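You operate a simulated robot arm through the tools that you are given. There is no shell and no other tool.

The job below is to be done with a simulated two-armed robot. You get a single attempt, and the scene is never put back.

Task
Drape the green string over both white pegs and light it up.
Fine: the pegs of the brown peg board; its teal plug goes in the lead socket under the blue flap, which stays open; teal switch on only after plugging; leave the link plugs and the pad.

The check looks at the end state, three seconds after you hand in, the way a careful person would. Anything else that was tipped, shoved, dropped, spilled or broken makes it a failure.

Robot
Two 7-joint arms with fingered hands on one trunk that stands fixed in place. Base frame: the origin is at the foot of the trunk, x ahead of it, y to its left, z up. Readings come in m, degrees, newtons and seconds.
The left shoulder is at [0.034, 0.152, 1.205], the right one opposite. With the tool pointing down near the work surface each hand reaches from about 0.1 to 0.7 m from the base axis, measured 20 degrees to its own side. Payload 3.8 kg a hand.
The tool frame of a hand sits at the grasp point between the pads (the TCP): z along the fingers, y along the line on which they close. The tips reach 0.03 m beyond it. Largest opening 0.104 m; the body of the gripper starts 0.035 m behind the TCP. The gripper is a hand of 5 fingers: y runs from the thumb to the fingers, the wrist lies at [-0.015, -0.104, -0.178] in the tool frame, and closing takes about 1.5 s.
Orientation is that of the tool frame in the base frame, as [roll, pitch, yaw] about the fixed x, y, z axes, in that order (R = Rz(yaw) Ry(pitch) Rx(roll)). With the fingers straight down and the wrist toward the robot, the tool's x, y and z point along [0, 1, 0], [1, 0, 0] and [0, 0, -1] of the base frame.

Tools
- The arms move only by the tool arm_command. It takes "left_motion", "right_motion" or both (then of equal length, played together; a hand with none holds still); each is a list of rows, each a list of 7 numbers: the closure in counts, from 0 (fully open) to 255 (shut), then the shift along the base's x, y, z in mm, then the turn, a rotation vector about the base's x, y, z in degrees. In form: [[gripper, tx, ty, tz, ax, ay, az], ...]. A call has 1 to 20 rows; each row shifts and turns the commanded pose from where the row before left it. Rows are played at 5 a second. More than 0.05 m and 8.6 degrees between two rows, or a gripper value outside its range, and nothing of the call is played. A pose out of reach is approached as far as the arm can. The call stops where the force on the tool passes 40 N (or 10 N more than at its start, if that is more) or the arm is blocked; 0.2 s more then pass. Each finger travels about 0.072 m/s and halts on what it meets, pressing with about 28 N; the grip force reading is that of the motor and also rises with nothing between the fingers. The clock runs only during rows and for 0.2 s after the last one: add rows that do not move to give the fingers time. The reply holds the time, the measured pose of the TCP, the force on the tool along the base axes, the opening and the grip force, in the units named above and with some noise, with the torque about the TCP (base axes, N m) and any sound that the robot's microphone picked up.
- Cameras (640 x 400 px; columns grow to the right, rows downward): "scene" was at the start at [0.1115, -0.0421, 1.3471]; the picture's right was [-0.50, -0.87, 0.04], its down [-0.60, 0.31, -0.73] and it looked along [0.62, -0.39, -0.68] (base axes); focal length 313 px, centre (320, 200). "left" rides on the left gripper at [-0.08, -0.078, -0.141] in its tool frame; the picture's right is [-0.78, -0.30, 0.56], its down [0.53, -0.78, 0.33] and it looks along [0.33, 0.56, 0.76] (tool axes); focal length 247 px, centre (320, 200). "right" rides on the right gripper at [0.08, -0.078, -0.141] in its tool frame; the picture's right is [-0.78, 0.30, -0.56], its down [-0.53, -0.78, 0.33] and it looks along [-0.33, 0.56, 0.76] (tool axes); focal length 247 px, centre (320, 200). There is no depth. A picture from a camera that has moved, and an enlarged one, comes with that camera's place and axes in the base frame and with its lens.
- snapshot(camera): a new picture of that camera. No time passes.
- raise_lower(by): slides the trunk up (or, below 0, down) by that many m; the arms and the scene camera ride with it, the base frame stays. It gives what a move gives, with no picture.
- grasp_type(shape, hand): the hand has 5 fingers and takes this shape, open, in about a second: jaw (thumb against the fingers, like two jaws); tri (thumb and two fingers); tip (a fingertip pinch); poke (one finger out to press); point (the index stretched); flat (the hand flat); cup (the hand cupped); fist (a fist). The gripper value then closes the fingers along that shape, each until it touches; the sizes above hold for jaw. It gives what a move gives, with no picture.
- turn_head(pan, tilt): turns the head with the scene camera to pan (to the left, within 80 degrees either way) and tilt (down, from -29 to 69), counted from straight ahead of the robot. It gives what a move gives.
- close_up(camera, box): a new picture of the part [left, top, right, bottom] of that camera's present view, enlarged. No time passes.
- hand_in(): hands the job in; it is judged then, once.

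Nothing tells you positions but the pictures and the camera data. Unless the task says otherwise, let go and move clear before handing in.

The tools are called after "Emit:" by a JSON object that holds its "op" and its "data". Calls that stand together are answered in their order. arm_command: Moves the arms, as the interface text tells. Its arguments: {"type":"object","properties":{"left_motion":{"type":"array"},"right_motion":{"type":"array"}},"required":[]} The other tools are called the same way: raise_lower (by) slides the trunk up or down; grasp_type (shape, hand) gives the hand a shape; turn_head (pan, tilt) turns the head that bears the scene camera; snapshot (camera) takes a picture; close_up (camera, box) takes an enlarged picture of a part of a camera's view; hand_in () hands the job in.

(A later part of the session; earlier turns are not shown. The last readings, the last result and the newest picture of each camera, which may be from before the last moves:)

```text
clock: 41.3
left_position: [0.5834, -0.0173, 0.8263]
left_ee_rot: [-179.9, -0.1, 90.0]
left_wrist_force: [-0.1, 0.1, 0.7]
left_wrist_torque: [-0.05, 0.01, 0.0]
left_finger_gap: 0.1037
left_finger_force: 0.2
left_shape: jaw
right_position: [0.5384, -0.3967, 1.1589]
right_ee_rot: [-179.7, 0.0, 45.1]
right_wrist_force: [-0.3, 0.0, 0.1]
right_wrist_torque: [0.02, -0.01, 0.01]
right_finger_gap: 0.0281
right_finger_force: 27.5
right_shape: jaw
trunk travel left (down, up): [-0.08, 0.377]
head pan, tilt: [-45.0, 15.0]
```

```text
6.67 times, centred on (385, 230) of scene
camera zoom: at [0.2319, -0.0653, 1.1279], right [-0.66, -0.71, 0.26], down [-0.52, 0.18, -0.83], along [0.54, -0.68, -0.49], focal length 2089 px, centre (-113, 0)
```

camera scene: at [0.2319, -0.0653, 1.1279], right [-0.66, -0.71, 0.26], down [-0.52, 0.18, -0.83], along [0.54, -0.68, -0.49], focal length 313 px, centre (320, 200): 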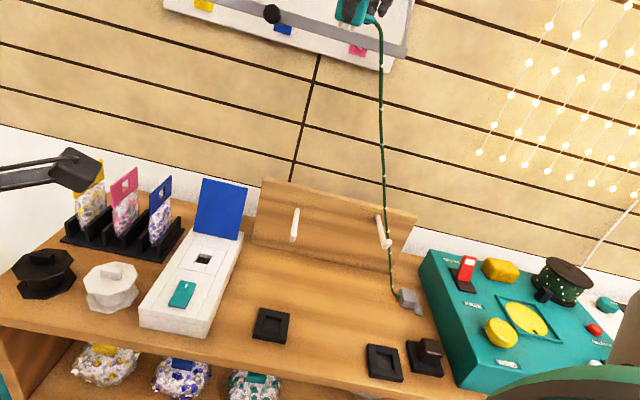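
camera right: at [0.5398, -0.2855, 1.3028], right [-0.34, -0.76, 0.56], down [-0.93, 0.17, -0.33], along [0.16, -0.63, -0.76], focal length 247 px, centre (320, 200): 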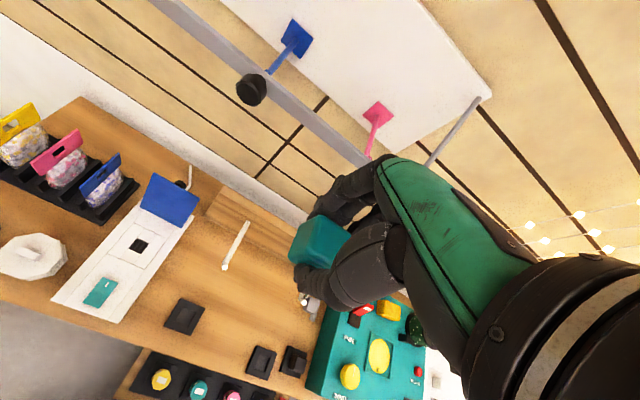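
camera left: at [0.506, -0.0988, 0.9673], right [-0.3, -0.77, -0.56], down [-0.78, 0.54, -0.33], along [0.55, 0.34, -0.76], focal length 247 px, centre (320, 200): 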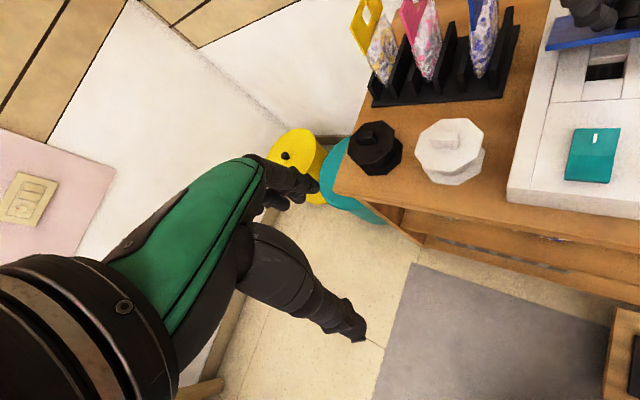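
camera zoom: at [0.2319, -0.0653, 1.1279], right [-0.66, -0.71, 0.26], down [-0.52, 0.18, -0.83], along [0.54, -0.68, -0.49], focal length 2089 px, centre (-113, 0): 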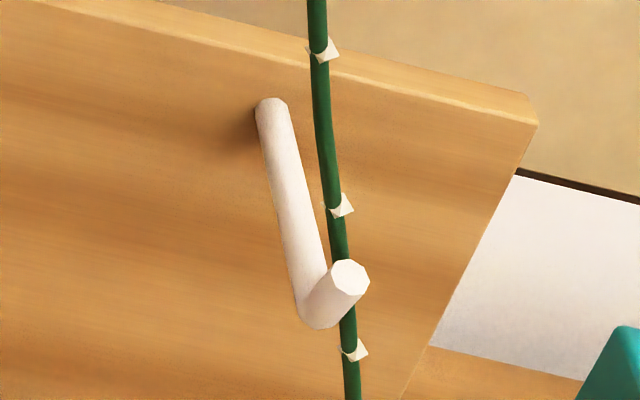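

The string is just behind the right peg's upturned tip, on its right side. The bar's front is around F 0.82. I'll move the plug back only to F≈0.735, which keeps the string behind the tips and the fingers clear of the bar.

Emit:
{"op": "arm_command", "data": {"right_motion": [[225, 13, -13, 0, 0, 0, 0], [225, 13, -13, 0, 0, 0, 0], [225, 13, -13, 0, 0, 0, 0], [225, 13, -13, 0, 0, 0, 0], [225, 0, 0, 0, 0, 0, 0]]}}

Emit:
{"op": "close_up", "data": {"camera": "scene", "box": [340, 180, 440, 320]}}

Emit:
{"op": "snapshot", "data": {"camera": "right"}}

Emit:
{"op": "snapshot", "data": {"camera": "scene"}}

```text
clock: 42.5
left_position: [0.5834, -0.0173, 0.8279]
left_ee_rot: [-179.9, -0.1, 90.1]
left_wrist_force: [0.4, 0.4, 0.8]
left_wrist_torque: [-0.02, 0.01, -0.01]
left_finger_gap: 0.1038
left_finger_force: 0.0
left_shape: jaw
right_position: [0.5898, -0.4475, 1.1611]
right_ee_rot: [-179.7, 0.0, 45.1]
right_wrist_force: [0.2, 0.2, -0.4]
right_wrist_torque: [0.01, 0.0, 0.0]
right_finger_gap: 0.0278
right_finger_force: 28.2
right_shape: jaw
trunk travel left (down, up): [-0.08, 0.377]
head pan, tilt: [-45.0, 15.0]
```

```text
2.86 times, centred on (390, 250) of scene
camera zoom: at [0.2312, -0.0651, 1.1282], right [-0.66, -0.71, 0.25], down [-0.52, 0.18, -0.84], along [0.54, -0.68, -0.49], focal length 895 px, centre (120, 57)
```

zoom: 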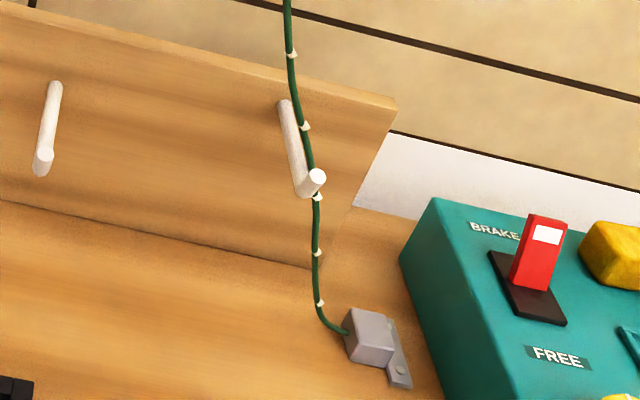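

```text
taken
camera right: at [0.5917, -0.3365, 1.3039], right [-0.34, -0.76, 0.56], down [-0.93, 0.17, -0.33], along [0.16, -0.63, -0.76], focal length 247 px, centre (320, 200)
```

right: 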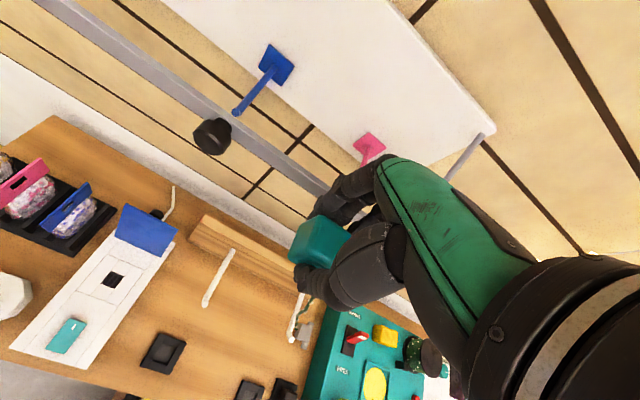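

```text
taken
camera scene: at [0.2312, -0.0651, 1.1282], right [-0.66, -0.71, 0.25], down [-0.52, 0.18, -0.84], along [0.54, -0.68, -0.49], focal length 313 px, centre (320, 200)
```

scene: 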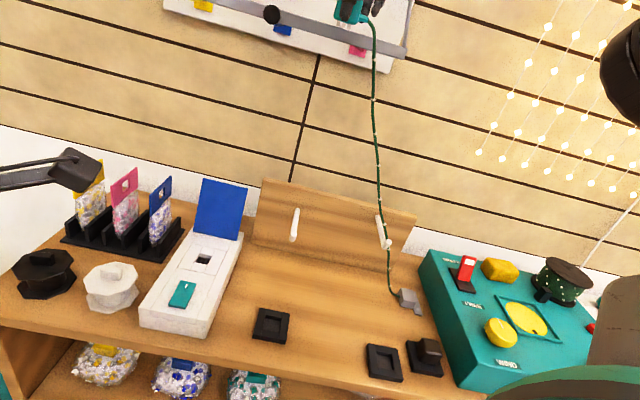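

The string now leans on the right peg about midway. I'll move left and slightly down in an arc, watching the force.

Emit:
{"op": "arm_command", "data": {"right_motion": [[225, 10.5, 10.5, -6, 0, 0, 0], [225, 10.5, 10.5, -9, 0, 0, 0], [225, 10.5, 10.5, -11, 0, 0, 0], [225, 8, 8, -14, 0, 0, 0], [225, 0, 0, 0, 0, 0, 0]]}}

Emit:
{"op": "close_up", "data": {"camera": "scene", "box": [270, 140, 430, 320]}}

Emit:
{"op": "snapshot", "data": {"camera": "right"}}

```text
clock: 43.7
left_position: [0.5828, -0.0173, 0.8276]
left_ee_rot: [-179.9, -0.1, 90.0]
left_wrist_force: [1.1, 0.1, 0.2]
left_wrist_torque: [0.01, 0.0, -0.01]
left_finger_gap: 0.1036
left_finger_force: 0.0
left_shape: jaw
right_position: [0.6304, -0.4069, 1.1201]
right_ee_rot: [-179.8, -0.1, 45.1]
right_wrist_force: [0.6, -0.2, -1.1]
right_wrist_torque: [0.01, 0.02, -0.02]
right_finger_gap: 0.0282
right_finger_force: 28.2
right_shape: jaw
trunk travel left (down, up): [-0.08, 0.377]
head pan, tilt: [-45.0, 15.0]
```

```text
2.22 times, centred on (350, 230) of scene
camera zoom: at [0.2313, -0.0651, 1.1281], right [-0.66, -0.71, 0.25], down [-0.52, 0.18, -0.83], along [0.54, -0.68, -0.49], focal length 696 px, centre (253, 133)
```

zoom: 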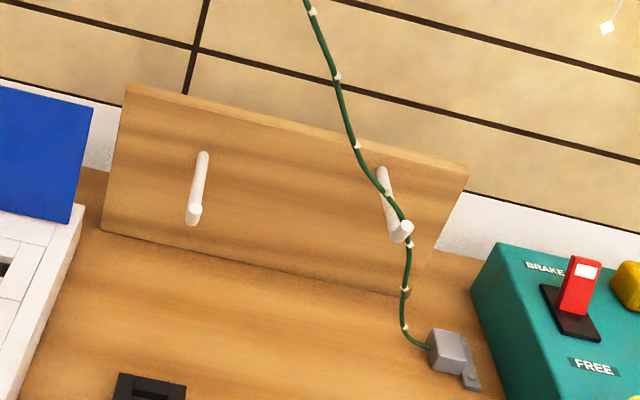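

```text
taken
camera right: at [0.6317, -0.2969, 1.2631], right [-0.34, -0.76, 0.56], down [-0.93, 0.17, -0.33], along [0.16, -0.63, -0.76], focal length 247 px, centre (320, 200)
```

right: 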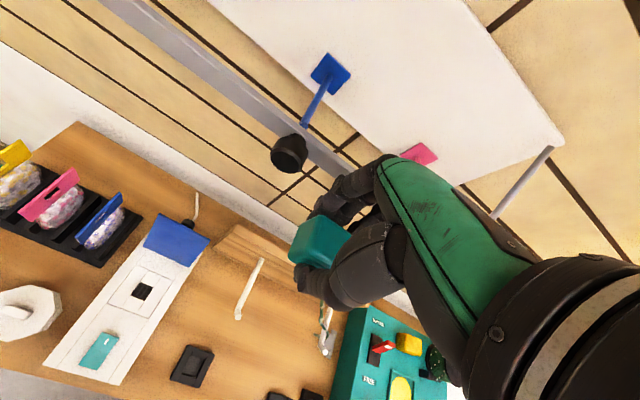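

The string is now over the right peg, in the notch behind its tip. I'll descend here, away from the bar's black knob, so the string comes down over the left peg.

Emit:
{"op": "arm_command", "data": {"right_motion": [[225, 0, 0, -20, 0, 0, 0], [225, 0, 0, -20, 0, 0, 0], [225, 0, 0, -20, 0, 0, 0], [225, 2, 2, -20, 0, 0, 0], [225, 2, 2, -20, 0, 0, 0], [225, 3, 3, -20, 0, 0, 0], [225, 3, 3, -20, 0, 0, 0], [225, 0, 0, 0, 0, 0, 0]]}}

Emit:
{"op": "snapshot", "data": {"camera": "scene"}}

Emit:
{"op": "close_up", "data": {"camera": "scene", "box": [270, 140, 430, 320]}}

Emit:
{"op": "snapshot", "data": {"camera": "right"}}

```text
clock: 45.5
left_position: [0.5832, -0.0165, 0.8273]
left_ee_rot: [-179.9, -0.1, 90.0]
left_wrist_force: [-0.4, 0.1, -0.5]
left_wrist_torque: [0.01, 0.02, 0.0]
left_finger_gap: 0.1037
left_finger_force: 0.1
left_shape: jaw
right_position: [0.6397, -0.3978, 0.9805]
right_ee_rot: [-179.8, 0.0, 45.1]
right_wrist_force: [-0.1, -0.8, 0.1]
right_wrist_torque: [0.03, -0.01, -0.01]
right_finger_gap: 0.0281
right_finger_force: 27.7
right_shape: jaw
trunk travel left (down, up): [-0.08, 0.377]
head pan, tilt: [-45.0, 15.0]
```

```text
taken
camera scene: at [0.2313, -0.0651, 1.1281], right [-0.66, -0.71, 0.25], down [-0.52, 0.18, -0.83], along [0.54, -0.68, -0.49], focal length 313 px, centre (320, 200)
```

scene: 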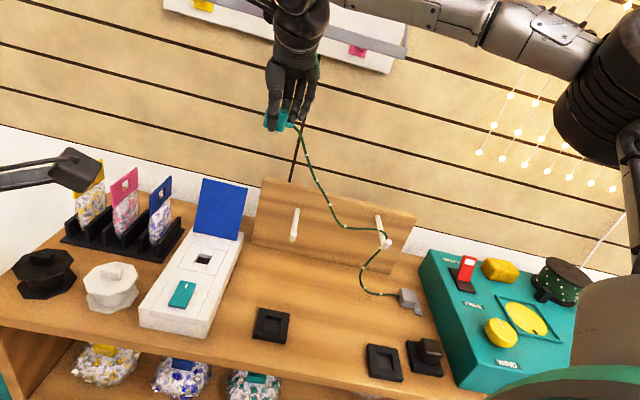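

```text
2.22 times, centred on (350, 230) of scene
camera zoom: at [0.2313, -0.0651, 1.1281], right [-0.66, -0.71, 0.25], down [-0.52, 0.18, -0.83], along [0.54, -0.68, -0.49], focal length 696 px, centre (253, 133)
```

zoom: 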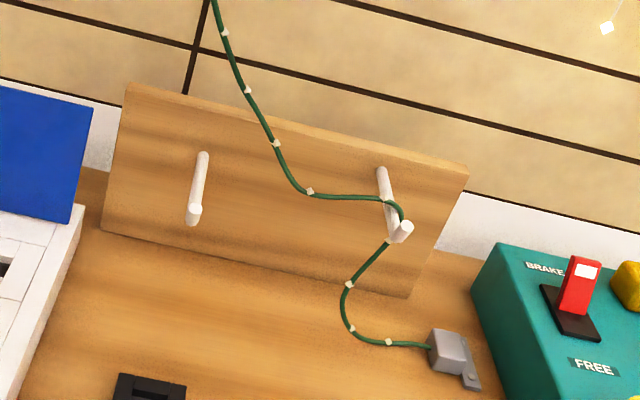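

```text
taken
camera right: at [0.6411, -0.2871, 1.123], right [-0.34, -0.76, 0.56], down [-0.93, 0.17, -0.33], along [0.16, -0.63, -0.76], focal length 247 px, centre (320, 200)
```

right: 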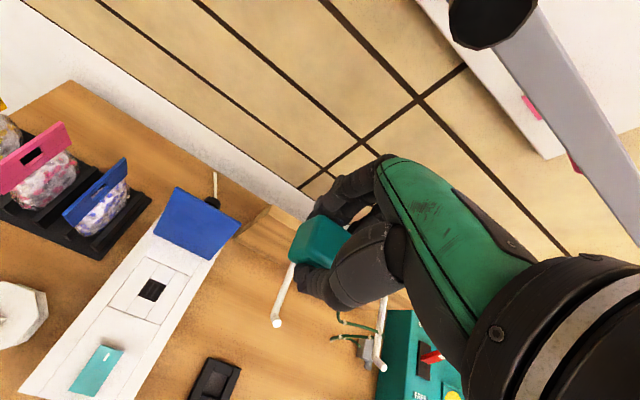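

The string hangs over the right peg with slack toward the anchor. I'll move left, down and slightly back so it lies over the left peg.

Emit:
{"op": "arm_command", "data": {"right_motion": [[225, 11, 11, -14, 0, 0, 0], [225, 11, 11, -14, 0, 0, 0], [225, 14, 8, -14, 0, 0, 0], [225, 16, 6, -14, 0, 0, 0], [225, 16, 6, -12, 0, 0, 0], [225, 14, 8, -10, 0, 0, 0], [225, 0, 0, 0, 0, 0, 0]]}}

Emit:
{"op": "snapshot", "data": {"camera": "scene"}}

Emit:
{"op": "close_up", "data": {"camera": "scene", "box": [240, 140, 430, 320]}}

Emit:
{"op": "snapshot", "data": {"camera": "right"}}

```text
clock: 47.1
left_position: [0.5831, -0.0167, 0.8282]
left_ee_rot: [-180.0, 0.1, 90.0]
left_wrist_force: [0.0, 1.0, 0.3]
left_wrist_torque: [0.01, 0.06, -0.01]
left_finger_gap: 0.1038
left_finger_force: 0.2
left_shape: jaw
right_position: [0.7228, -0.3481, 0.9017]
right_ee_rot: [-179.8, -0.1, 45.0]
right_wrist_force: [0.3, 0.3, -0.3]
right_wrist_torque: [-0.01, 0.01, 0.02]
right_finger_gap: 0.0282
right_finger_force: 27.8
right_shape: jaw
trunk travel left (down, up): [-0.08, 0.377]
head pan, tilt: [-45.0, 15.0]
```

```text
taken
camera scene: at [0.2312, -0.0653, 1.1282], right [-0.66, -0.71, 0.25], down [-0.52, 0.18, -0.84], along [0.54, -0.68, -0.49], focal length 313 px, centre (320, 200)
```

scene: 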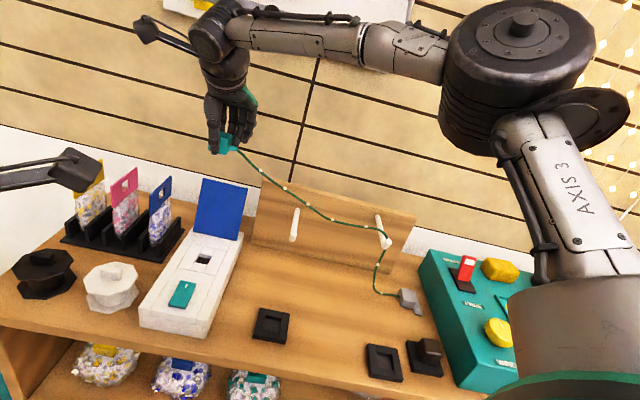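

```text
2.22 times, centred on (335, 230) of scene
camera zoom: at [0.2312, -0.0653, 1.1282], right [-0.66, -0.71, 0.25], down [-0.52, 0.18, -0.84], along [0.54, -0.68, -0.49], focal length 696 px, centre (287, 133)
```

zoom: 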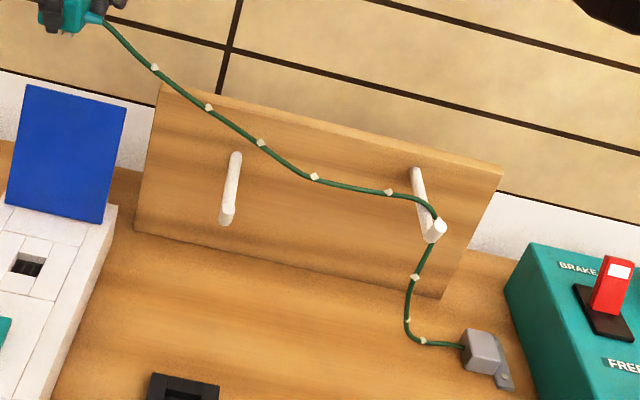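

```text
taken
camera right: at [0.7244, -0.2381, 1.0446], right [-0.34, -0.76, 0.55], down [-0.93, 0.17, -0.33], along [0.16, -0.63, -0.76], focal length 247 px, centre (320, 200)
```

right: 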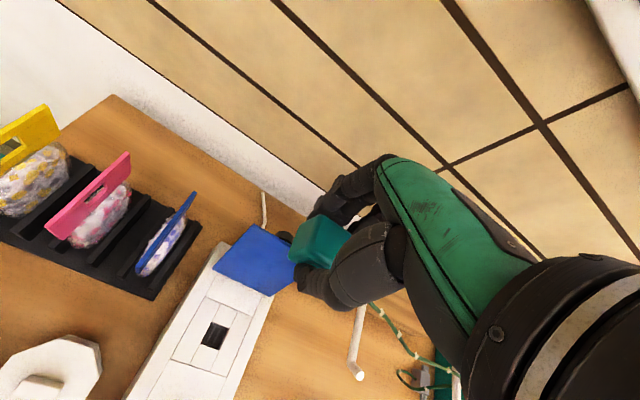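

The string clearly passes above the left peg now. I'll bring the plug forward and down toward the socket.

Emit:
{"op": "arm_command", "data": {"right_motion": [[225, -11, 9, -8, 0, 0, 0], [225, -11, 9, -12, 0, 0, 0], [225, -11, 9, -15, 0, 0, 0], [225, -11, 9, -15, 0, 0, 0], [225, -12, 10, -15, 0, 0, 0], [225, 0, 0, -15, 0, 0, 0], [225, 0, 0, -10, 0, 0, 0], [225, 0, 0, 0, 0, 0, 0]]}}

Emit:
{"op": "turn_head", "data": {"pan": -34, "tilt": 22}}

Emit:
{"op": "snapshot", "data": {"camera": "scene"}}

Emit:
{"op": "snapshot", "data": {"camera": "right"}}

Emit:
{"op": "snapshot", "data": {"camera": "left"}}

```text
clock: 48.9
left_position: [0.5823, -0.0173, 0.828]
left_ee_rot: [-179.9, -0.1, 90.0]
left_wrist_force: [-0.8, -0.5, -0.5]
left_wrist_torque: [0.0, -0.02, -0.03]
left_finger_gap: 0.1038
left_finger_force: 0.0
left_shape: jaw
right_position: [0.6649, -0.3018, 0.8095]
right_ee_rot: [-179.8, 0.0, 45.0]
right_wrist_force: [-0.7, 0.7, -0.5]
right_wrist_torque: [-0.03, 0.02, 0.03]
right_finger_gap: 0.0281
right_finger_force: 28.2
right_shape: jaw
trunk travel left (down, up): [-0.08, 0.377]
head pan, tilt: [-45.0, 15.0]
```

```text
clock: 49.6
left_position: [0.583, -0.0174, 0.827]
left_ee_rot: [-179.9, 0.0, 90.1]
left_wrist_force: [0.2, -0.1, -0.2]
left_wrist_torque: [0.01, -0.01, -0.02]
left_finger_gap: 0.1037
left_finger_force: 0.1
left_shape: jaw
right_position: [0.6655, -0.3024, 0.8111]
right_ee_rot: [-179.8, 0.0, 45.1]
right_wrist_force: [-0.3, 0.0, 0.6]
right_wrist_torque: [0.0, -0.01, -0.01]
right_finger_gap: 0.0282
right_finger_force: 28.1
right_shape: jaw
trunk travel left (down, up): [-0.08, 0.377]
head pan, tilt: [-34.0, 22.0]
```

```text
taken
camera scene: at [0.2376, -0.051, 1.1135], right [-0.52, -0.83, 0.2], down [-0.62, 0.21, -0.75], along [0.58, -0.52, -0.63], focal length 313 px, centre (320, 200)
```

scene: 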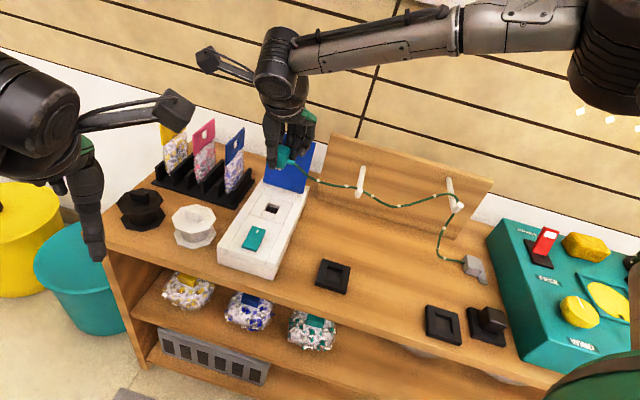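

```text
taken
camera right: at [0.6667, -0.192, 0.9542], right [-0.34, -0.76, 0.56], down [-0.93, 0.17, -0.33], along [0.16, -0.63, -0.76], focal length 247 px, centre (320, 200)
```

right: 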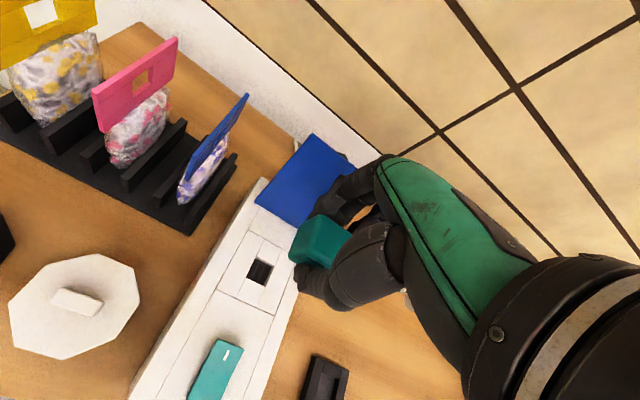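

```text
taken
camera left: at [0.5058, -0.0971, 0.9677], right [-0.3, -0.78, -0.56], down [-0.78, 0.53, -0.33], along [0.55, 0.33, -0.76], focal length 247 px, centre (320, 200)
```

left: 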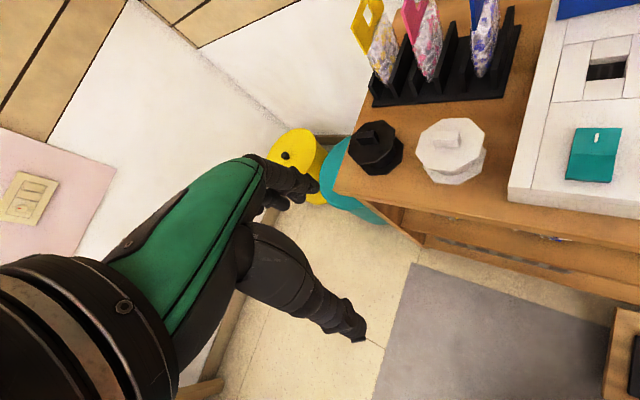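

The string now drapes over both pegs. I'll measure the socket from the hand camera for alignment.

Emit:
{"op": "close_up", "data": {"camera": "right", "box": [200, 200, 360, 320]}}

Emit:
{"op": "close_up", "data": {"camera": "scene", "box": [230, 110, 340, 220]}}

Emit:
{"op": "close_up", "data": {"camera": "scene", "box": [300, 140, 500, 290]}}

```text
3.33 times, centred on (280, 260) of right
camera zoom: at [0.6667, -0.192, 0.9542], right [-0.34, -0.76, 0.56], down [-0.93, 0.17, -0.33], along [0.16, -0.63, -0.76], focal length 823 px, centre (453, 0)
```

zoom: 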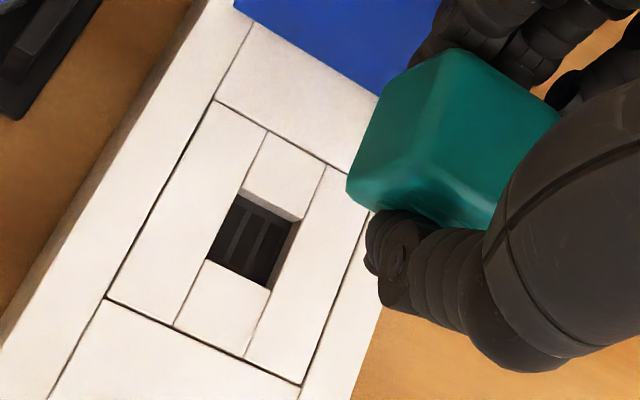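

```text
3.64 times, centred on (285, 165) of scene
camera zoom: at [0.2376, -0.051, 1.1135], right [-0.52, -0.83, 0.2], down [-0.62, 0.21, -0.75], along [0.58, -0.52, -0.63], focal length 1140 px, centre (447, 327)
```

zoom: 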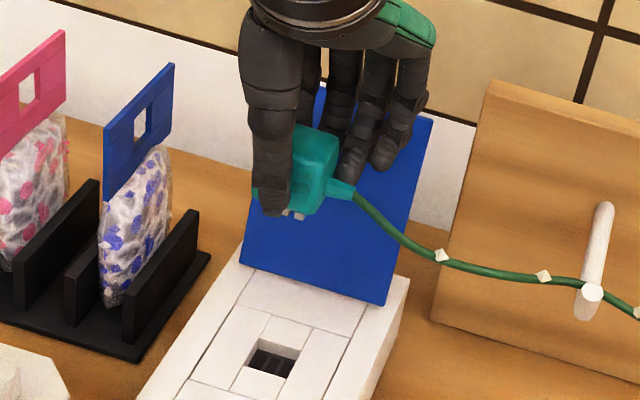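

```text
2.67 times, centred on (400, 215) of scene
camera zoom: at [0.2376, -0.051, 1.1135], right [-0.52, -0.83, 0.2], down [-0.62, 0.21, -0.75], along [0.58, -0.52, -0.63], focal length 836 px, centre (107, 160)
```

zoom: 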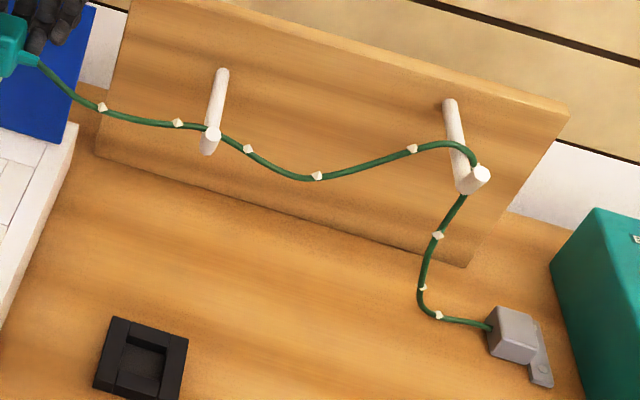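

Emit:
{"op": "close_up", "data": {"camera": "right", "box": [200, 150, 400, 360]}}

Emit:
{"op": "close_up", "data": {"camera": "scene", "box": [260, 130, 320, 180]}}

```text
1.90 times, centred on (300, 255) of right
camera zoom: at [0.6667, -0.192, 0.9542], right [-0.34, -0.76, 0.56], down [-0.93, 0.17, -0.33], along [0.16, -0.63, -0.76], focal length 470 px, centre (358, 95)
```

zoom: 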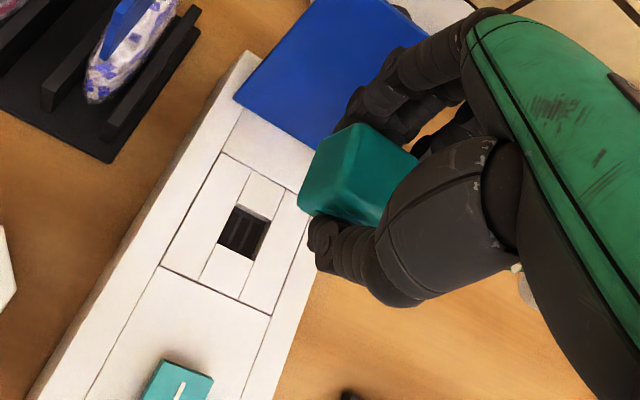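

```text
8.00 times, centred on (290, 155) of scene
camera zoom: at [0.2376, -0.051, 1.1135], right [-0.52, -0.83, 0.2], down [-0.62, 0.21, -0.75], along [0.58, -0.52, -0.63], focal length 2507 px, centre (560, 560)
```

zoom: 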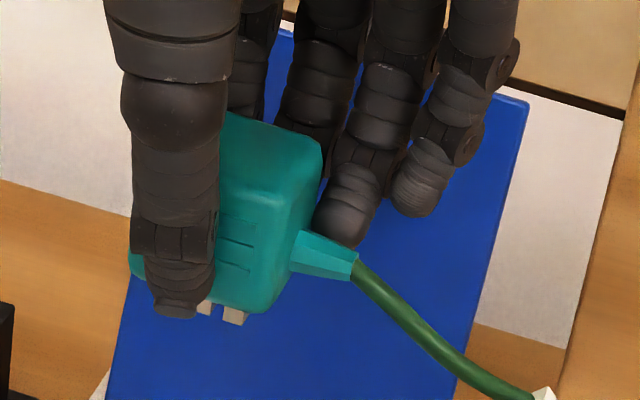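

The drape looks good on both pegs. The plug seems rolled about 6° in the grip, cord side low, so I'll turn the left hand's camera to look at it from another side before inserting.

Emit:
{"op": "arm_command", "data": {"left_motion": [[0, 0, 0, 0, 0, 0, -8], [0, 0, 0, 0, 0, 0, -8], [0, 0, 0, 0, 0, 0, -8], [0, 0, 0, 0, 0, 0, -8], [0, 0, 0, 0, 0, 0, -8]]}}

Emit:
{"op": "snapshot", "data": {"camera": "left"}}

```text
clock: 50.8
left_position: [0.5838, -0.0168, 0.8273]
left_ee_rot: [-179.9, -0.1, 49.9]
left_wrist_force: [-0.6, 0.2, -0.3]
left_wrist_torque: [0.01, -0.01, 0.01]
left_finger_gap: 0.1038
left_finger_force: 0.0
left_shape: jaw
right_position: [0.6633, -0.3024, 0.8104]
right_ee_rot: [-179.8, 0.0, 45.1]
right_wrist_force: [0.1, 0.3, -1.1]
right_wrist_torque: [0.0, 0.02, 0.01]
right_finger_gap: 0.0283
right_finger_force: 28.6
right_shape: jaw
trunk travel left (down, up): [-0.08, 0.377]
head pan, tilt: [-34.0, 22.0]
```

```text
taken
camera left: at [0.4723, -0.0284, 0.9679], right [-0.73, -0.4, -0.56], down [-0.25, 0.91, -0.33], along [0.64, -0.1, -0.76], focal length 247 px, centre (320, 200)
```

left: 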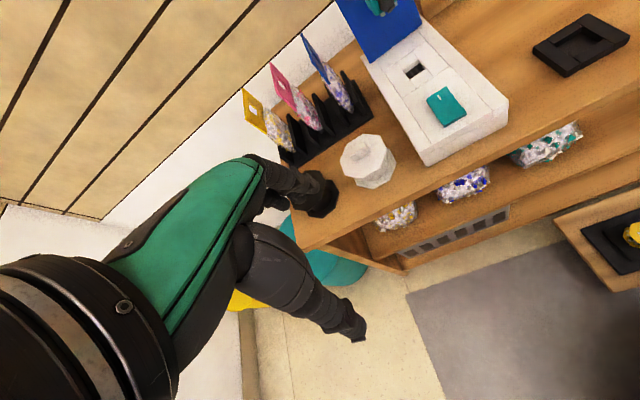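

Emit:
{"op": "arm_command", "data": {"left_motion": [[0, 0, 0, 0, 0, 0, -8], [0, 0, 0, 0, 0, 0, -8], [0, 0, 0, 0, 0, 0, -8], [0, 0, 0, 0, 0, 0, 0]]}}

Emit:
{"op": "snapshot", "data": {"camera": "left"}}

```text
clock: 51.8
left_position: [0.5833, -0.0173, 0.8281]
left_ee_rot: [-180.0, 0.0, 25.9]
left_wrist_force: [0.4, 0.4, 0.1]
left_wrist_torque: [0.02, 0.0, -0.01]
left_finger_gap: 0.1038
left_finger_force: 0.1
left_shape: jaw
right_position: [0.6648, -0.3018, 0.8108]
right_ee_rot: [-179.8, 0.0, 45.1]
right_wrist_force: [-0.1, -0.1, -0.2]
right_wrist_torque: [-0.02, 0.03, 0.01]
right_finger_gap: 0.0281
right_finger_force: 27.8
right_shape: jaw
trunk travel left (down, up): [-0.08, 0.377]
head pan, tilt: [-34.0, 22.0]
```

```text
taken
camera left: at [0.4772, 0.0175, 0.9681], right [-0.83, -0.07, -0.56], down [0.14, 0.93, -0.33], along [0.54, -0.35, -0.76], focal length 247 px, centre (320, 200)
```

left: 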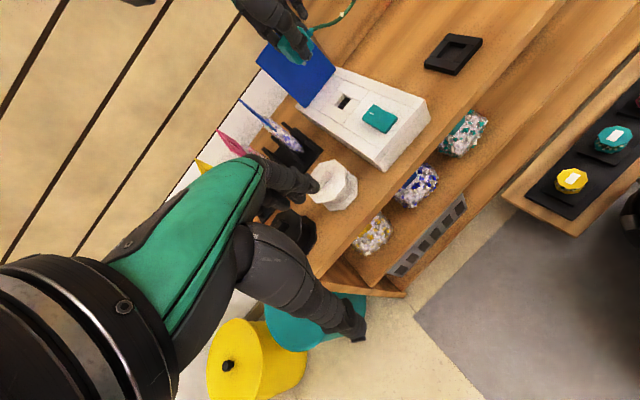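

Emit:
{"op": "close_up", "data": {"camera": "left", "box": [230, 0, 400, 130]}}

Emit:
{"op": "close_up", "data": {"camera": "left", "box": [265, 20, 325, 65]}}

```text
3.08 times, centred on (315, 65) of left
camera zoom: at [0.4772, 0.0175, 0.9681], right [-0.83, -0.07, -0.56], down [0.14, 0.93, -0.33], along [0.54, -0.35, -0.76], focal length 760 px, centre (335, 615)
```

zoom: 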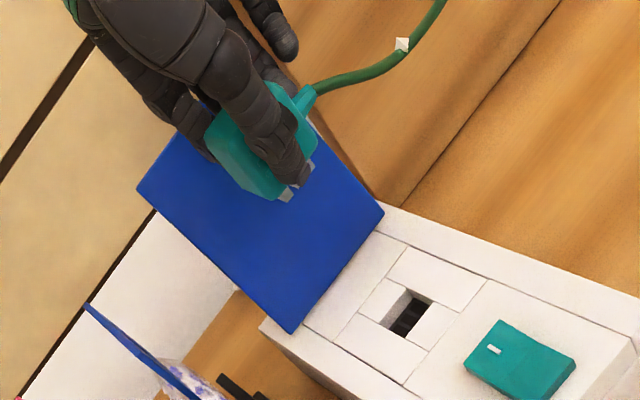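

```text
8.89 times, centred on (295, 42) of left
camera zoom: at [0.4772, 0.0175, 0.9681], right [-0.83, -0.07, -0.56], down [0.14, 0.93, -0.33], along [0.54, -0.35, -0.76], focal length 2195 px, centre (542, 1600)
```

zoom: 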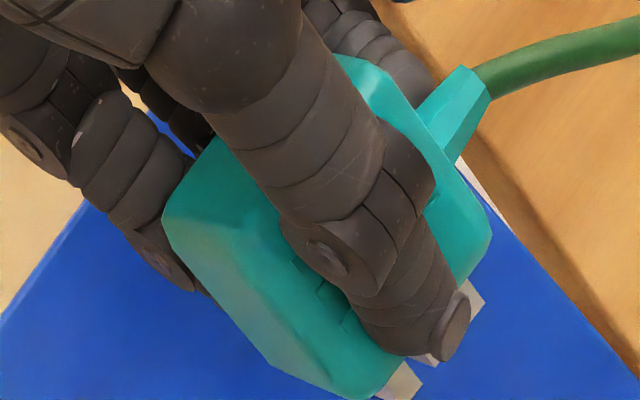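

Emit:
{"op": "arm_command", "data": {"right_motion": [[225, 0, 0, 0, -1.8, 1.8, 0], [225, 0, 0, 0, -1.7, 1.7, 0], [225, 0, 0, 0, 0, 0, 0]]}}

Emit:
{"op": "close_up", "data": {"camera": "left", "box": [265, 20, 325, 65]}}

Emit:
{"op": "close_up", "data": {"camera": "scene", "box": [260, 130, 320, 180]}}

Emit:
{"op": "close_up", "data": {"camera": "right", "box": [200, 200, 360, 320]}}

```text
clock: 52.6
left_position: [0.5822, -0.0168, 0.8275]
left_ee_rot: [-179.9, 0.0, 26.0]
left_wrist_force: [-0.3, 0.2, -0.3]
left_wrist_torque: [0.0, 0.01, 0.0]
left_finger_gap: 0.1037
left_finger_force: 0.1
left_shape: jaw
right_position: [0.6647, -0.3015, 0.8113]
right_ee_rot: [-179.9, 5.0, 45.1]
right_wrist_force: [-1.0, 0.2, -0.7]
right_wrist_torque: [0.01, 0.03, 0.01]
right_finger_gap: 0.0283
right_finger_force: 27.6
right_shape: jaw
trunk travel left (down, up): [-0.08, 0.377]
head pan, tilt: [-34.0, 22.0]
```

```text
8.89 times, centred on (295, 42) of left
camera zoom: at [0.4772, 0.0172, 0.968], right [-0.83, -0.07, -0.56], down [0.14, 0.93, -0.33], along [0.54, -0.35, -0.76], focal length 2195 px, centre (542, 1600)
```

zoom: 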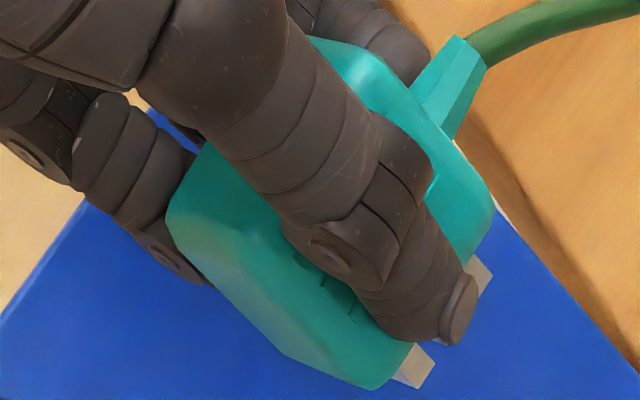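

```text
8.00 times, centred on (290, 155) of scene
camera zoom: at [0.2376, -0.051, 1.1135], right [-0.52, -0.83, 0.2], down [-0.62, 0.21, -0.75], along [0.58, -0.52, -0.63], focal length 2507 px, centre (560, 560)
```

zoom: 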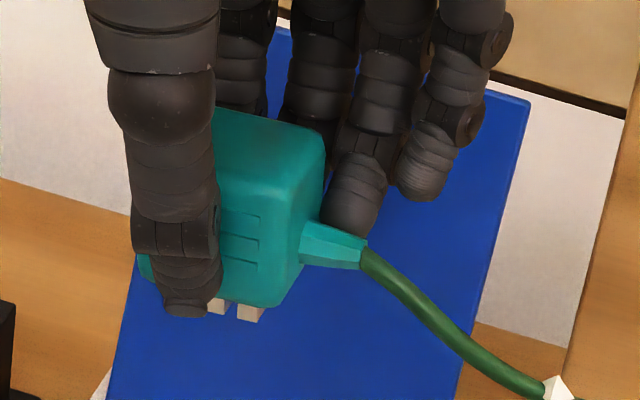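

```text
3.33 times, centred on (280, 260) of right
camera zoom: at [0.6751, -0.1833, 0.9473], right [-0.3, -0.72, 0.62], down [-0.95, 0.15, -0.28], along [0.11, -0.67, -0.73], focal length 823 px, centre (453, 0)
```

zoom: 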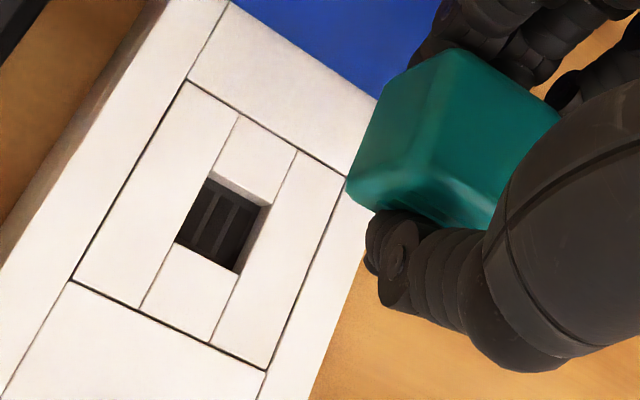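

The plug now looks upright, with three prongs in a row matching the socket's slots. I'll measure the socket rim from the same two cameras so plug and hole are compared consistently.

Emit:
{"op": "close_up", "data": {"camera": "scene", "box": [240, 180, 300, 230]}}

Emit:
{"op": "close_up", "data": {"camera": "left", "box": [315, 75, 375, 125]}}

```text
8.00 times, centred on (270, 205) of scene
camera zoom: at [0.2376, -0.051, 1.1135], right [-0.52, -0.83, 0.2], down [-0.62, 0.21, -0.75], along [0.58, -0.52, -0.63], focal length 2507 px, centre (720, 160)
```

zoom: 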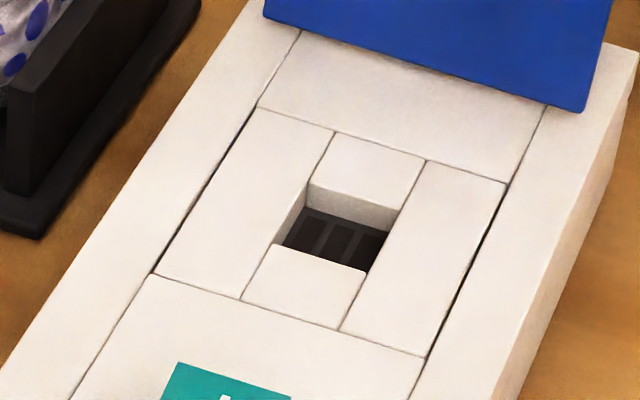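

```text
8.00 times, centred on (345, 100) of left
camera zoom: at [0.4772, 0.0172, 0.968], right [-0.83, -0.07, -0.56], down [0.14, 0.93, -0.33], along [0.54, -0.35, -0.76], focal length 1976 px, centre (120, 1000)
```

zoom: 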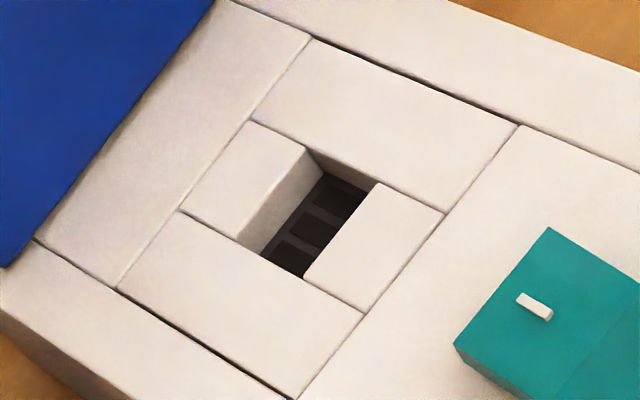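

The prong row is centred near (F 0.674, L 0.2505) and the hole near (F 0.678, L 0.249). I'll correct by about 4 mm, descend to just above the rim, and check again.

Emit:
{"op": "arm_command", "data": {"right_motion": [[225, 1, -2, -15, 0, 0, 0], [225, 1, -1.5, -20, 0, 0, 0], [225, 0, 0, -20, 0, 0, 0], [225, 0, 0, -18, 0, 0, 0], [225, 0, 0, -12, 0, 0, 0], [225, 0, 0, 0, 0, 0, 0]]}}

Emit:
{"op": "close_up", "data": {"camera": "scene", "box": [240, 160, 312, 220]}}

Emit:
{"op": "close_up", "data": {"camera": "left", "box": [295, 60, 365, 118]}}

Emit:
{"op": "close_up", "data": {"camera": "right", "box": [200, 200, 360, 320]}}

```text
clock: 54.0
left_position: [0.5829, -0.0175, 0.8282]
left_ee_rot: [-179.9, 0.1, 26.0]
left_wrist_force: [-0.2, 1.3, 0.2]
left_wrist_torque: [0.02, 0.01, -0.04]
left_finger_gap: 0.1037
left_finger_force: 0.1
left_shape: jaw
right_position: [0.6685, -0.3042, 0.7265]
right_ee_rot: [-179.8, 4.9, 45.1]
right_wrist_force: [-0.1, 1.1, -0.4]
right_wrist_torque: [-0.01, -0.01, 0.02]
right_finger_gap: 0.0281
right_finger_force: 27.6
right_shape: jaw
trunk travel left (down, up): [-0.08, 0.377]
head pan, tilt: [-34.0, 22.0]
```

```text
6.67 times, centred on (276, 190) of scene
camera zoom: at [0.2375, -0.0509, 1.1135], right [-0.52, -0.83, 0.2], down [-0.62, 0.21, -0.75], along [0.58, -0.52, -0.63], focal length 2089 px, centre (613, 267)
```

zoom: 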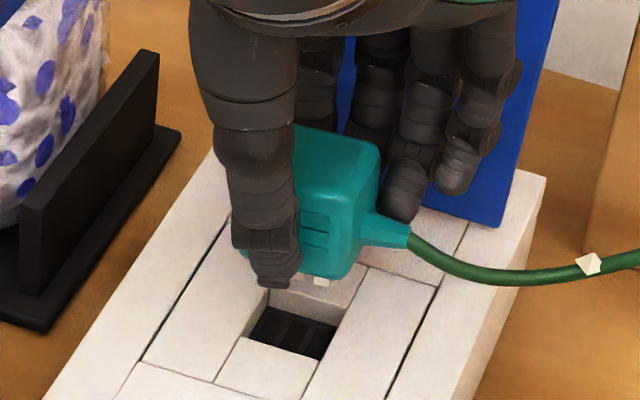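

```text
6.90 times, centred on (330, 89) of left
camera zoom: at [0.4771, 0.0173, 0.9681], right [-0.83, -0.07, -0.56], down [0.14, 0.93, -0.33], along [0.54, -0.35, -0.76], focal length 1703 px, centre (251, 966)
```

zoom: 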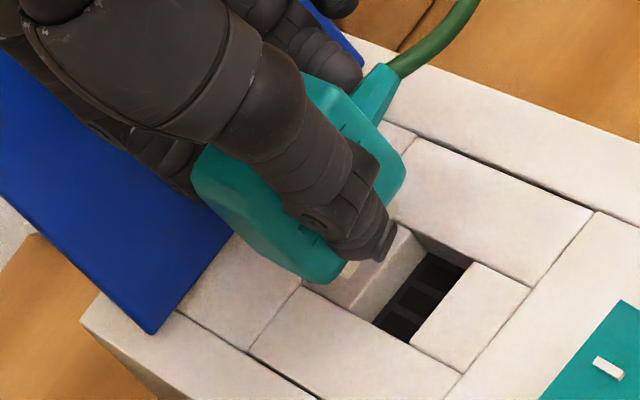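

```text
3.33 times, centred on (280, 260) of right
camera zoom: at [0.6784, -0.186, 0.8623], right [-0.3, -0.72, 0.62], down [-0.95, 0.15, -0.28], along [0.11, -0.67, -0.73], focal length 823 px, centre (453, 0)
```

zoom: 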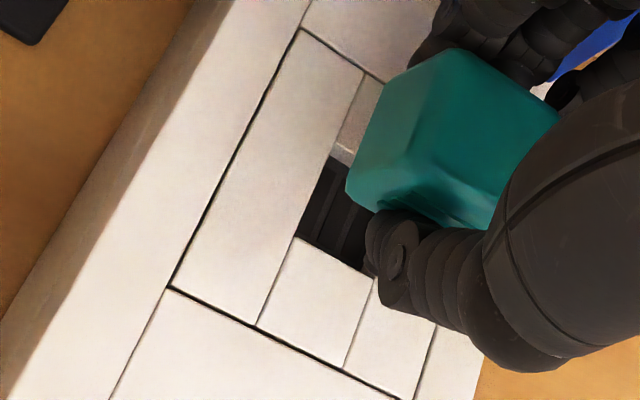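

The alignment is within about 2 mm. I'll nudge 1.6 mm toward the cord side and descend slowly, watching force.

Emit:
{"op": "arm_command", "data": {"right_motion": [[225, -1.1, -1.1, -5, 0, 0, 0], [225, 0, 0, -5, 0, 0, 0], [225, 0, 0, -3, 0, 0, 0], [225, 0, 0, -3, 0, 0, 0], [225, 0, 0, 0, 0, 0, 0]]}}

Emit:
{"op": "close_up", "data": {"camera": "scene", "box": [240, 160, 312, 220]}}

Emit:
{"op": "close_up", "data": {"camera": "left", "box": [295, 60, 365, 118]}}

Emit:
{"op": "close_up", "data": {"camera": "right", "box": [200, 200, 360, 320]}}

```text
clock: 55.2
left_position: [0.5827, -0.0172, 0.8288]
left_ee_rot: [-179.9, 0.0, 26.0]
left_wrist_force: [-0.5, 1.1, 0.0]
left_wrist_torque: [-0.02, -0.01, 0.0]
left_finger_gap: 0.1038
left_finger_force: 0.0
left_shape: jaw
right_position: [0.6666, -0.3069, 0.7099]
right_ee_rot: [-179.8, 4.9, 45.1]
right_wrist_force: [-0.1, 0.6, -0.7]
right_wrist_torque: [0.0, 0.02, 0.02]
right_finger_gap: 0.0281
right_finger_force: 27.8
right_shape: jaw
trunk travel left (down, up): [-0.08, 0.377]
head pan, tilt: [-34.0, 22.0]
```

```text
6.67 times, centred on (276, 190) of scene
camera zoom: at [0.2376, -0.0509, 1.1135], right [-0.52, -0.83, 0.2], down [-0.62, 0.21, -0.75], along [0.58, -0.52, -0.63], focal length 2089 px, centre (613, 267)
```

zoom: 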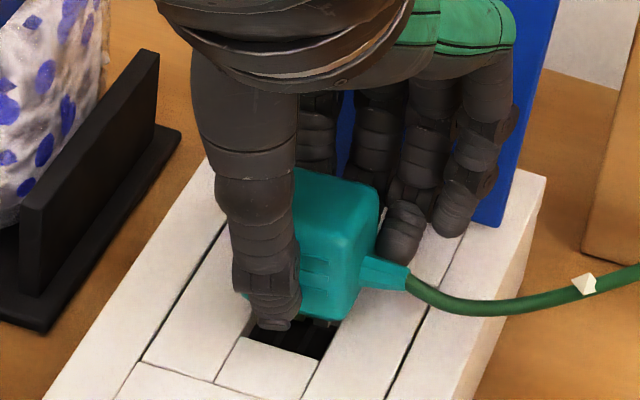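

```text
6.90 times, centred on (330, 89) of left
camera zoom: at [0.4772, 0.0173, 0.968], right [-0.83, -0.07, -0.56], down [0.14, 0.93, -0.33], along [0.54, -0.35, -0.76], focal length 1703 px, centre (251, 966)
```

zoom: 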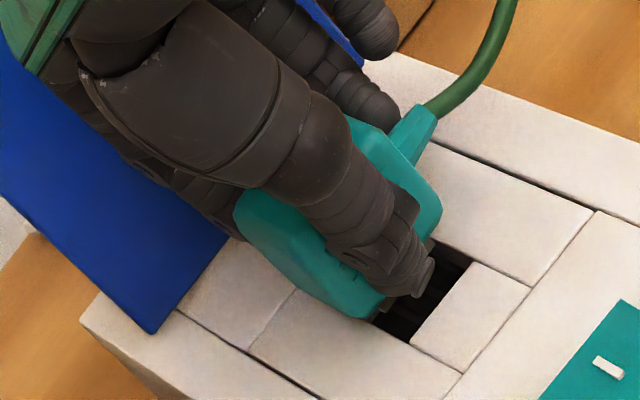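

```text
3.33 times, centred on (280, 260) of right
camera zoom: at [0.6769, -0.1872, 0.8462], right [-0.3, -0.72, 0.62], down [-0.95, 0.15, -0.28], along [0.11, -0.67, -0.73], focal length 823 px, centre (453, 0)
```

zoom: 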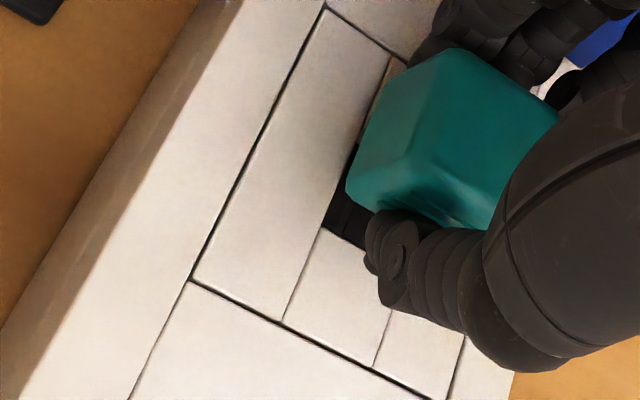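

Both views suggest the plug body is centred over the hole and still about 2 cm above its seat. I'll descend in small steps.

Emit:
{"op": "arm_command", "data": {"right_motion": [[225, 0, 0, -3, 0, 0, 0], [225, 0, 0, -3, 0, 0, 0], [225, 0, 0, -2, 0, 0, 0], [225, 0, 0, 0, 0, 0, 0]]}}

Emit:
{"op": "close_up", "data": {"camera": "scene", "box": [240, 160, 312, 220]}}

Emit:
{"op": "close_up", "data": {"camera": "left", "box": [295, 60, 365, 118]}}

```text
clock: 56.2
left_position: [0.5805, -0.0169, 0.8308]
left_ee_rot: [179.9, -0.2, 25.9]
left_wrist_force: [0.6, -0.4, -0.5]
left_wrist_torque: [-0.02, 0.01, 0.03]
left_finger_gap: 0.1037
left_finger_force: 0.0
left_shape: jaw
right_position: [0.666, -0.3067, 0.7074]
right_ee_rot: [179.7, 4.7, 45.1]
right_wrist_force: [-1.2, -1.9, 23.9]
right_wrist_torque: [-0.16, -0.09, -0.06]
right_finger_gap: 0.03
right_finger_force: 27.9
right_shape: jaw
trunk travel left (down, up): [-0.08, 0.377]
head pan, tilt: [-34.0, 22.0]
```

```text
6.67 times, centred on (276, 190) of scene
camera zoom: at [0.2341, -0.0498, 1.1148], right [-0.52, -0.83, 0.2], down [-0.62, 0.21, -0.76], along [0.58, -0.52, -0.62], focal length 2089 px, centre (613, 267)
```

zoom: 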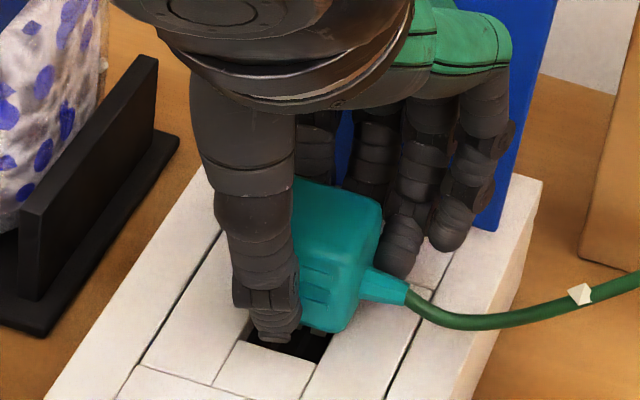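

```text
6.90 times, centred on (330, 89) of left
camera zoom: at [0.4743, 0.0182, 0.9701], right [-0.83, -0.07, -0.56], down [0.14, 0.93, -0.33], along [0.55, -0.35, -0.76], focal length 1703 px, centre (251, 966)
```

zoom: 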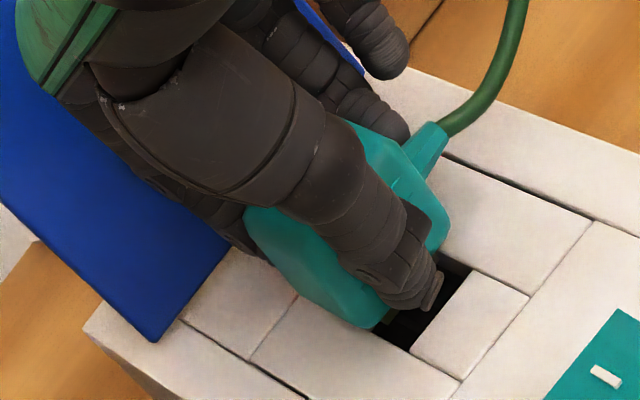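

Contact at about 24 N, so the prongs are touching something before seating. I'll look closely before pushing any further.

Emit:
{"op": "close_up", "data": {"camera": "scene", "box": [264, 195, 300, 220]}}

Emit:
{"op": "close_up", "data": {"camera": "left", "box": [330, 90, 366, 118]}}

Emit:
{"op": "close_up", "data": {"camera": "right", "box": [260, 220, 330, 280]}}

```text
16.00 times, centred on (282, 208) of scene
camera zoom: at [0.2341, -0.0498, 1.1148], right [-0.52, -0.83, 0.2], down [-0.62, 0.21, -0.76], along [0.58, -0.52, -0.62], focal length 5014 px, centre (928, 80)
```

zoom: 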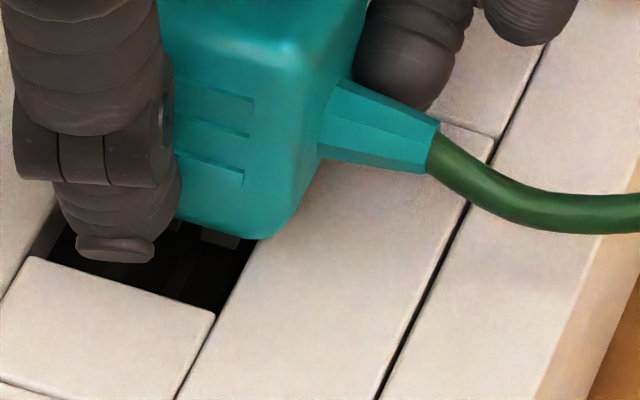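

```text
14.29 times, centred on (348, 104) of left
camera zoom: at [0.4743, 0.0182, 0.9701], right [-0.83, -0.07, -0.56], down [0.14, 0.93, -0.33], along [0.55, -0.35, -0.76], focal length 3528 px, centre (-80, 1571)
```

zoom: 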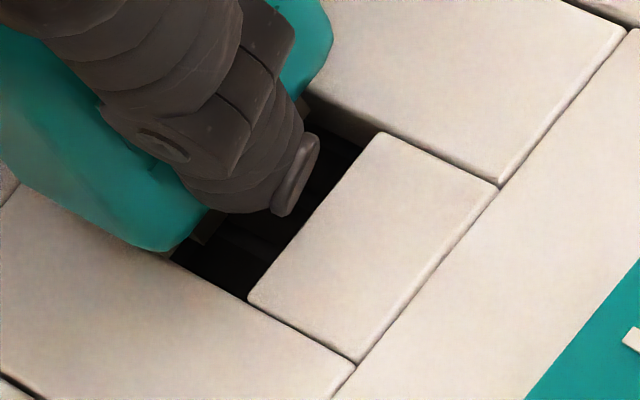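

```text
6.67 times, centred on (295, 250) of right
camera zoom: at [0.6747, -0.1868, 0.8428], right [-0.31, -0.72, 0.62], down [-0.94, 0.15, -0.29], along [0.12, -0.67, -0.73], focal length 1646 px, centre (487, -133)
```

zoom: 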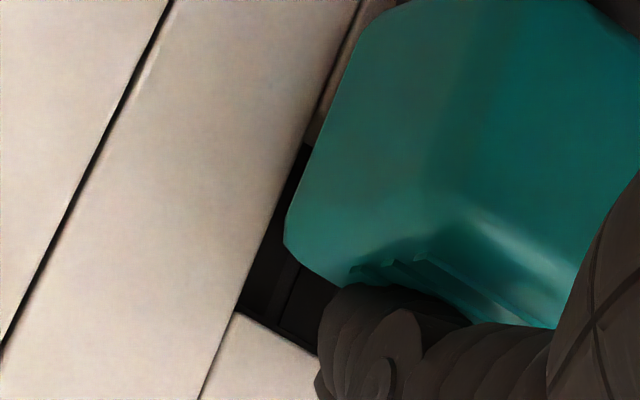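

Emit:
{"op": "arm_command", "data": {"right_motion": [[225, 0, 0, 8, 0, 0, 0], [225, 0, 0, 12, 0, 0, 0], [225, 0, 0, 0, 0, 0, 0]]}}

Emit:
{"op": "close_up", "data": {"camera": "scene", "box": [256, 180, 304, 214]}}

Emit:
{"op": "close_up", "data": {"camera": "left", "box": [310, 74, 358, 108]}}

```text
clock: 57.0
left_position: [0.5838, -0.0165, 0.8269]
left_ee_rot: [-179.8, 0.0, 26.0]
left_wrist_force: [-0.4, 0.4, 0.2]
left_wrist_torque: [-0.01, 0.0, 0.01]
left_finger_gap: 0.1038
left_finger_force: 0.1
left_shape: jaw
right_position: [0.6657, -0.3072, 0.7212]
right_ee_rot: [-179.7, 5.0, 45.1]
right_wrist_force: [-0.6, 0.2, -0.6]
right_wrist_torque: [-0.02, 0.03, 0.01]
right_finger_gap: 0.0297
right_finger_force: 28.4
right_shape: jaw
trunk travel left (down, up): [-0.08, 0.377]
head pan, tilt: [-34.0, 22.0]
```

```text
11.76 times, centred on (280, 197) of scene
camera zoom: at [0.2377, -0.0509, 1.1133], right [-0.52, -0.83, 0.2], down [-0.62, 0.21, -0.75], along [0.58, -0.52, -0.63], focal length 3687 px, centre (791, 235)
```

zoom: 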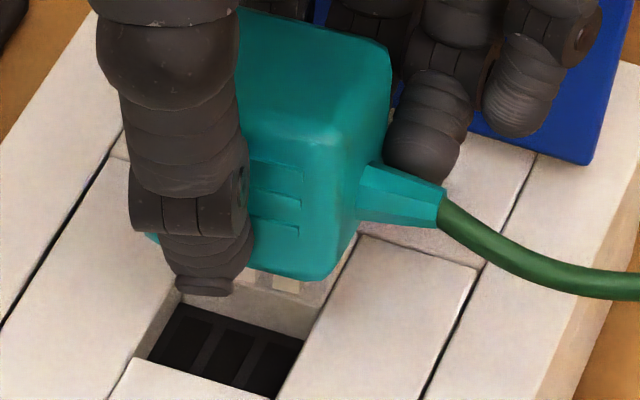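

```text
11.76 times, centred on (334, 91) of left
camera zoom: at [0.4773, 0.0174, 0.9677], right [-0.83, -0.07, -0.56], down [0.14, 0.93, -0.33], along [0.54, -0.35, -0.76], focal length 2906 px, centre (155, 1482)
```

zoom: 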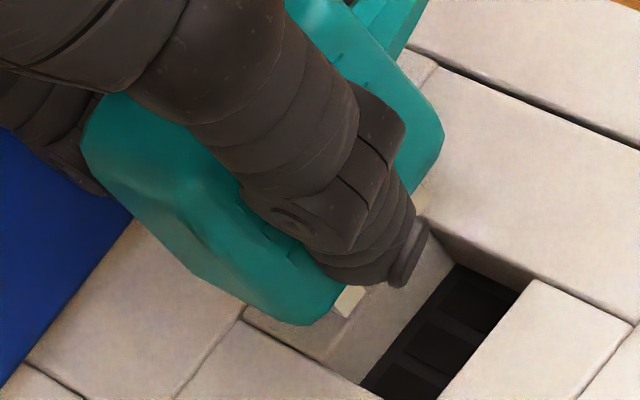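

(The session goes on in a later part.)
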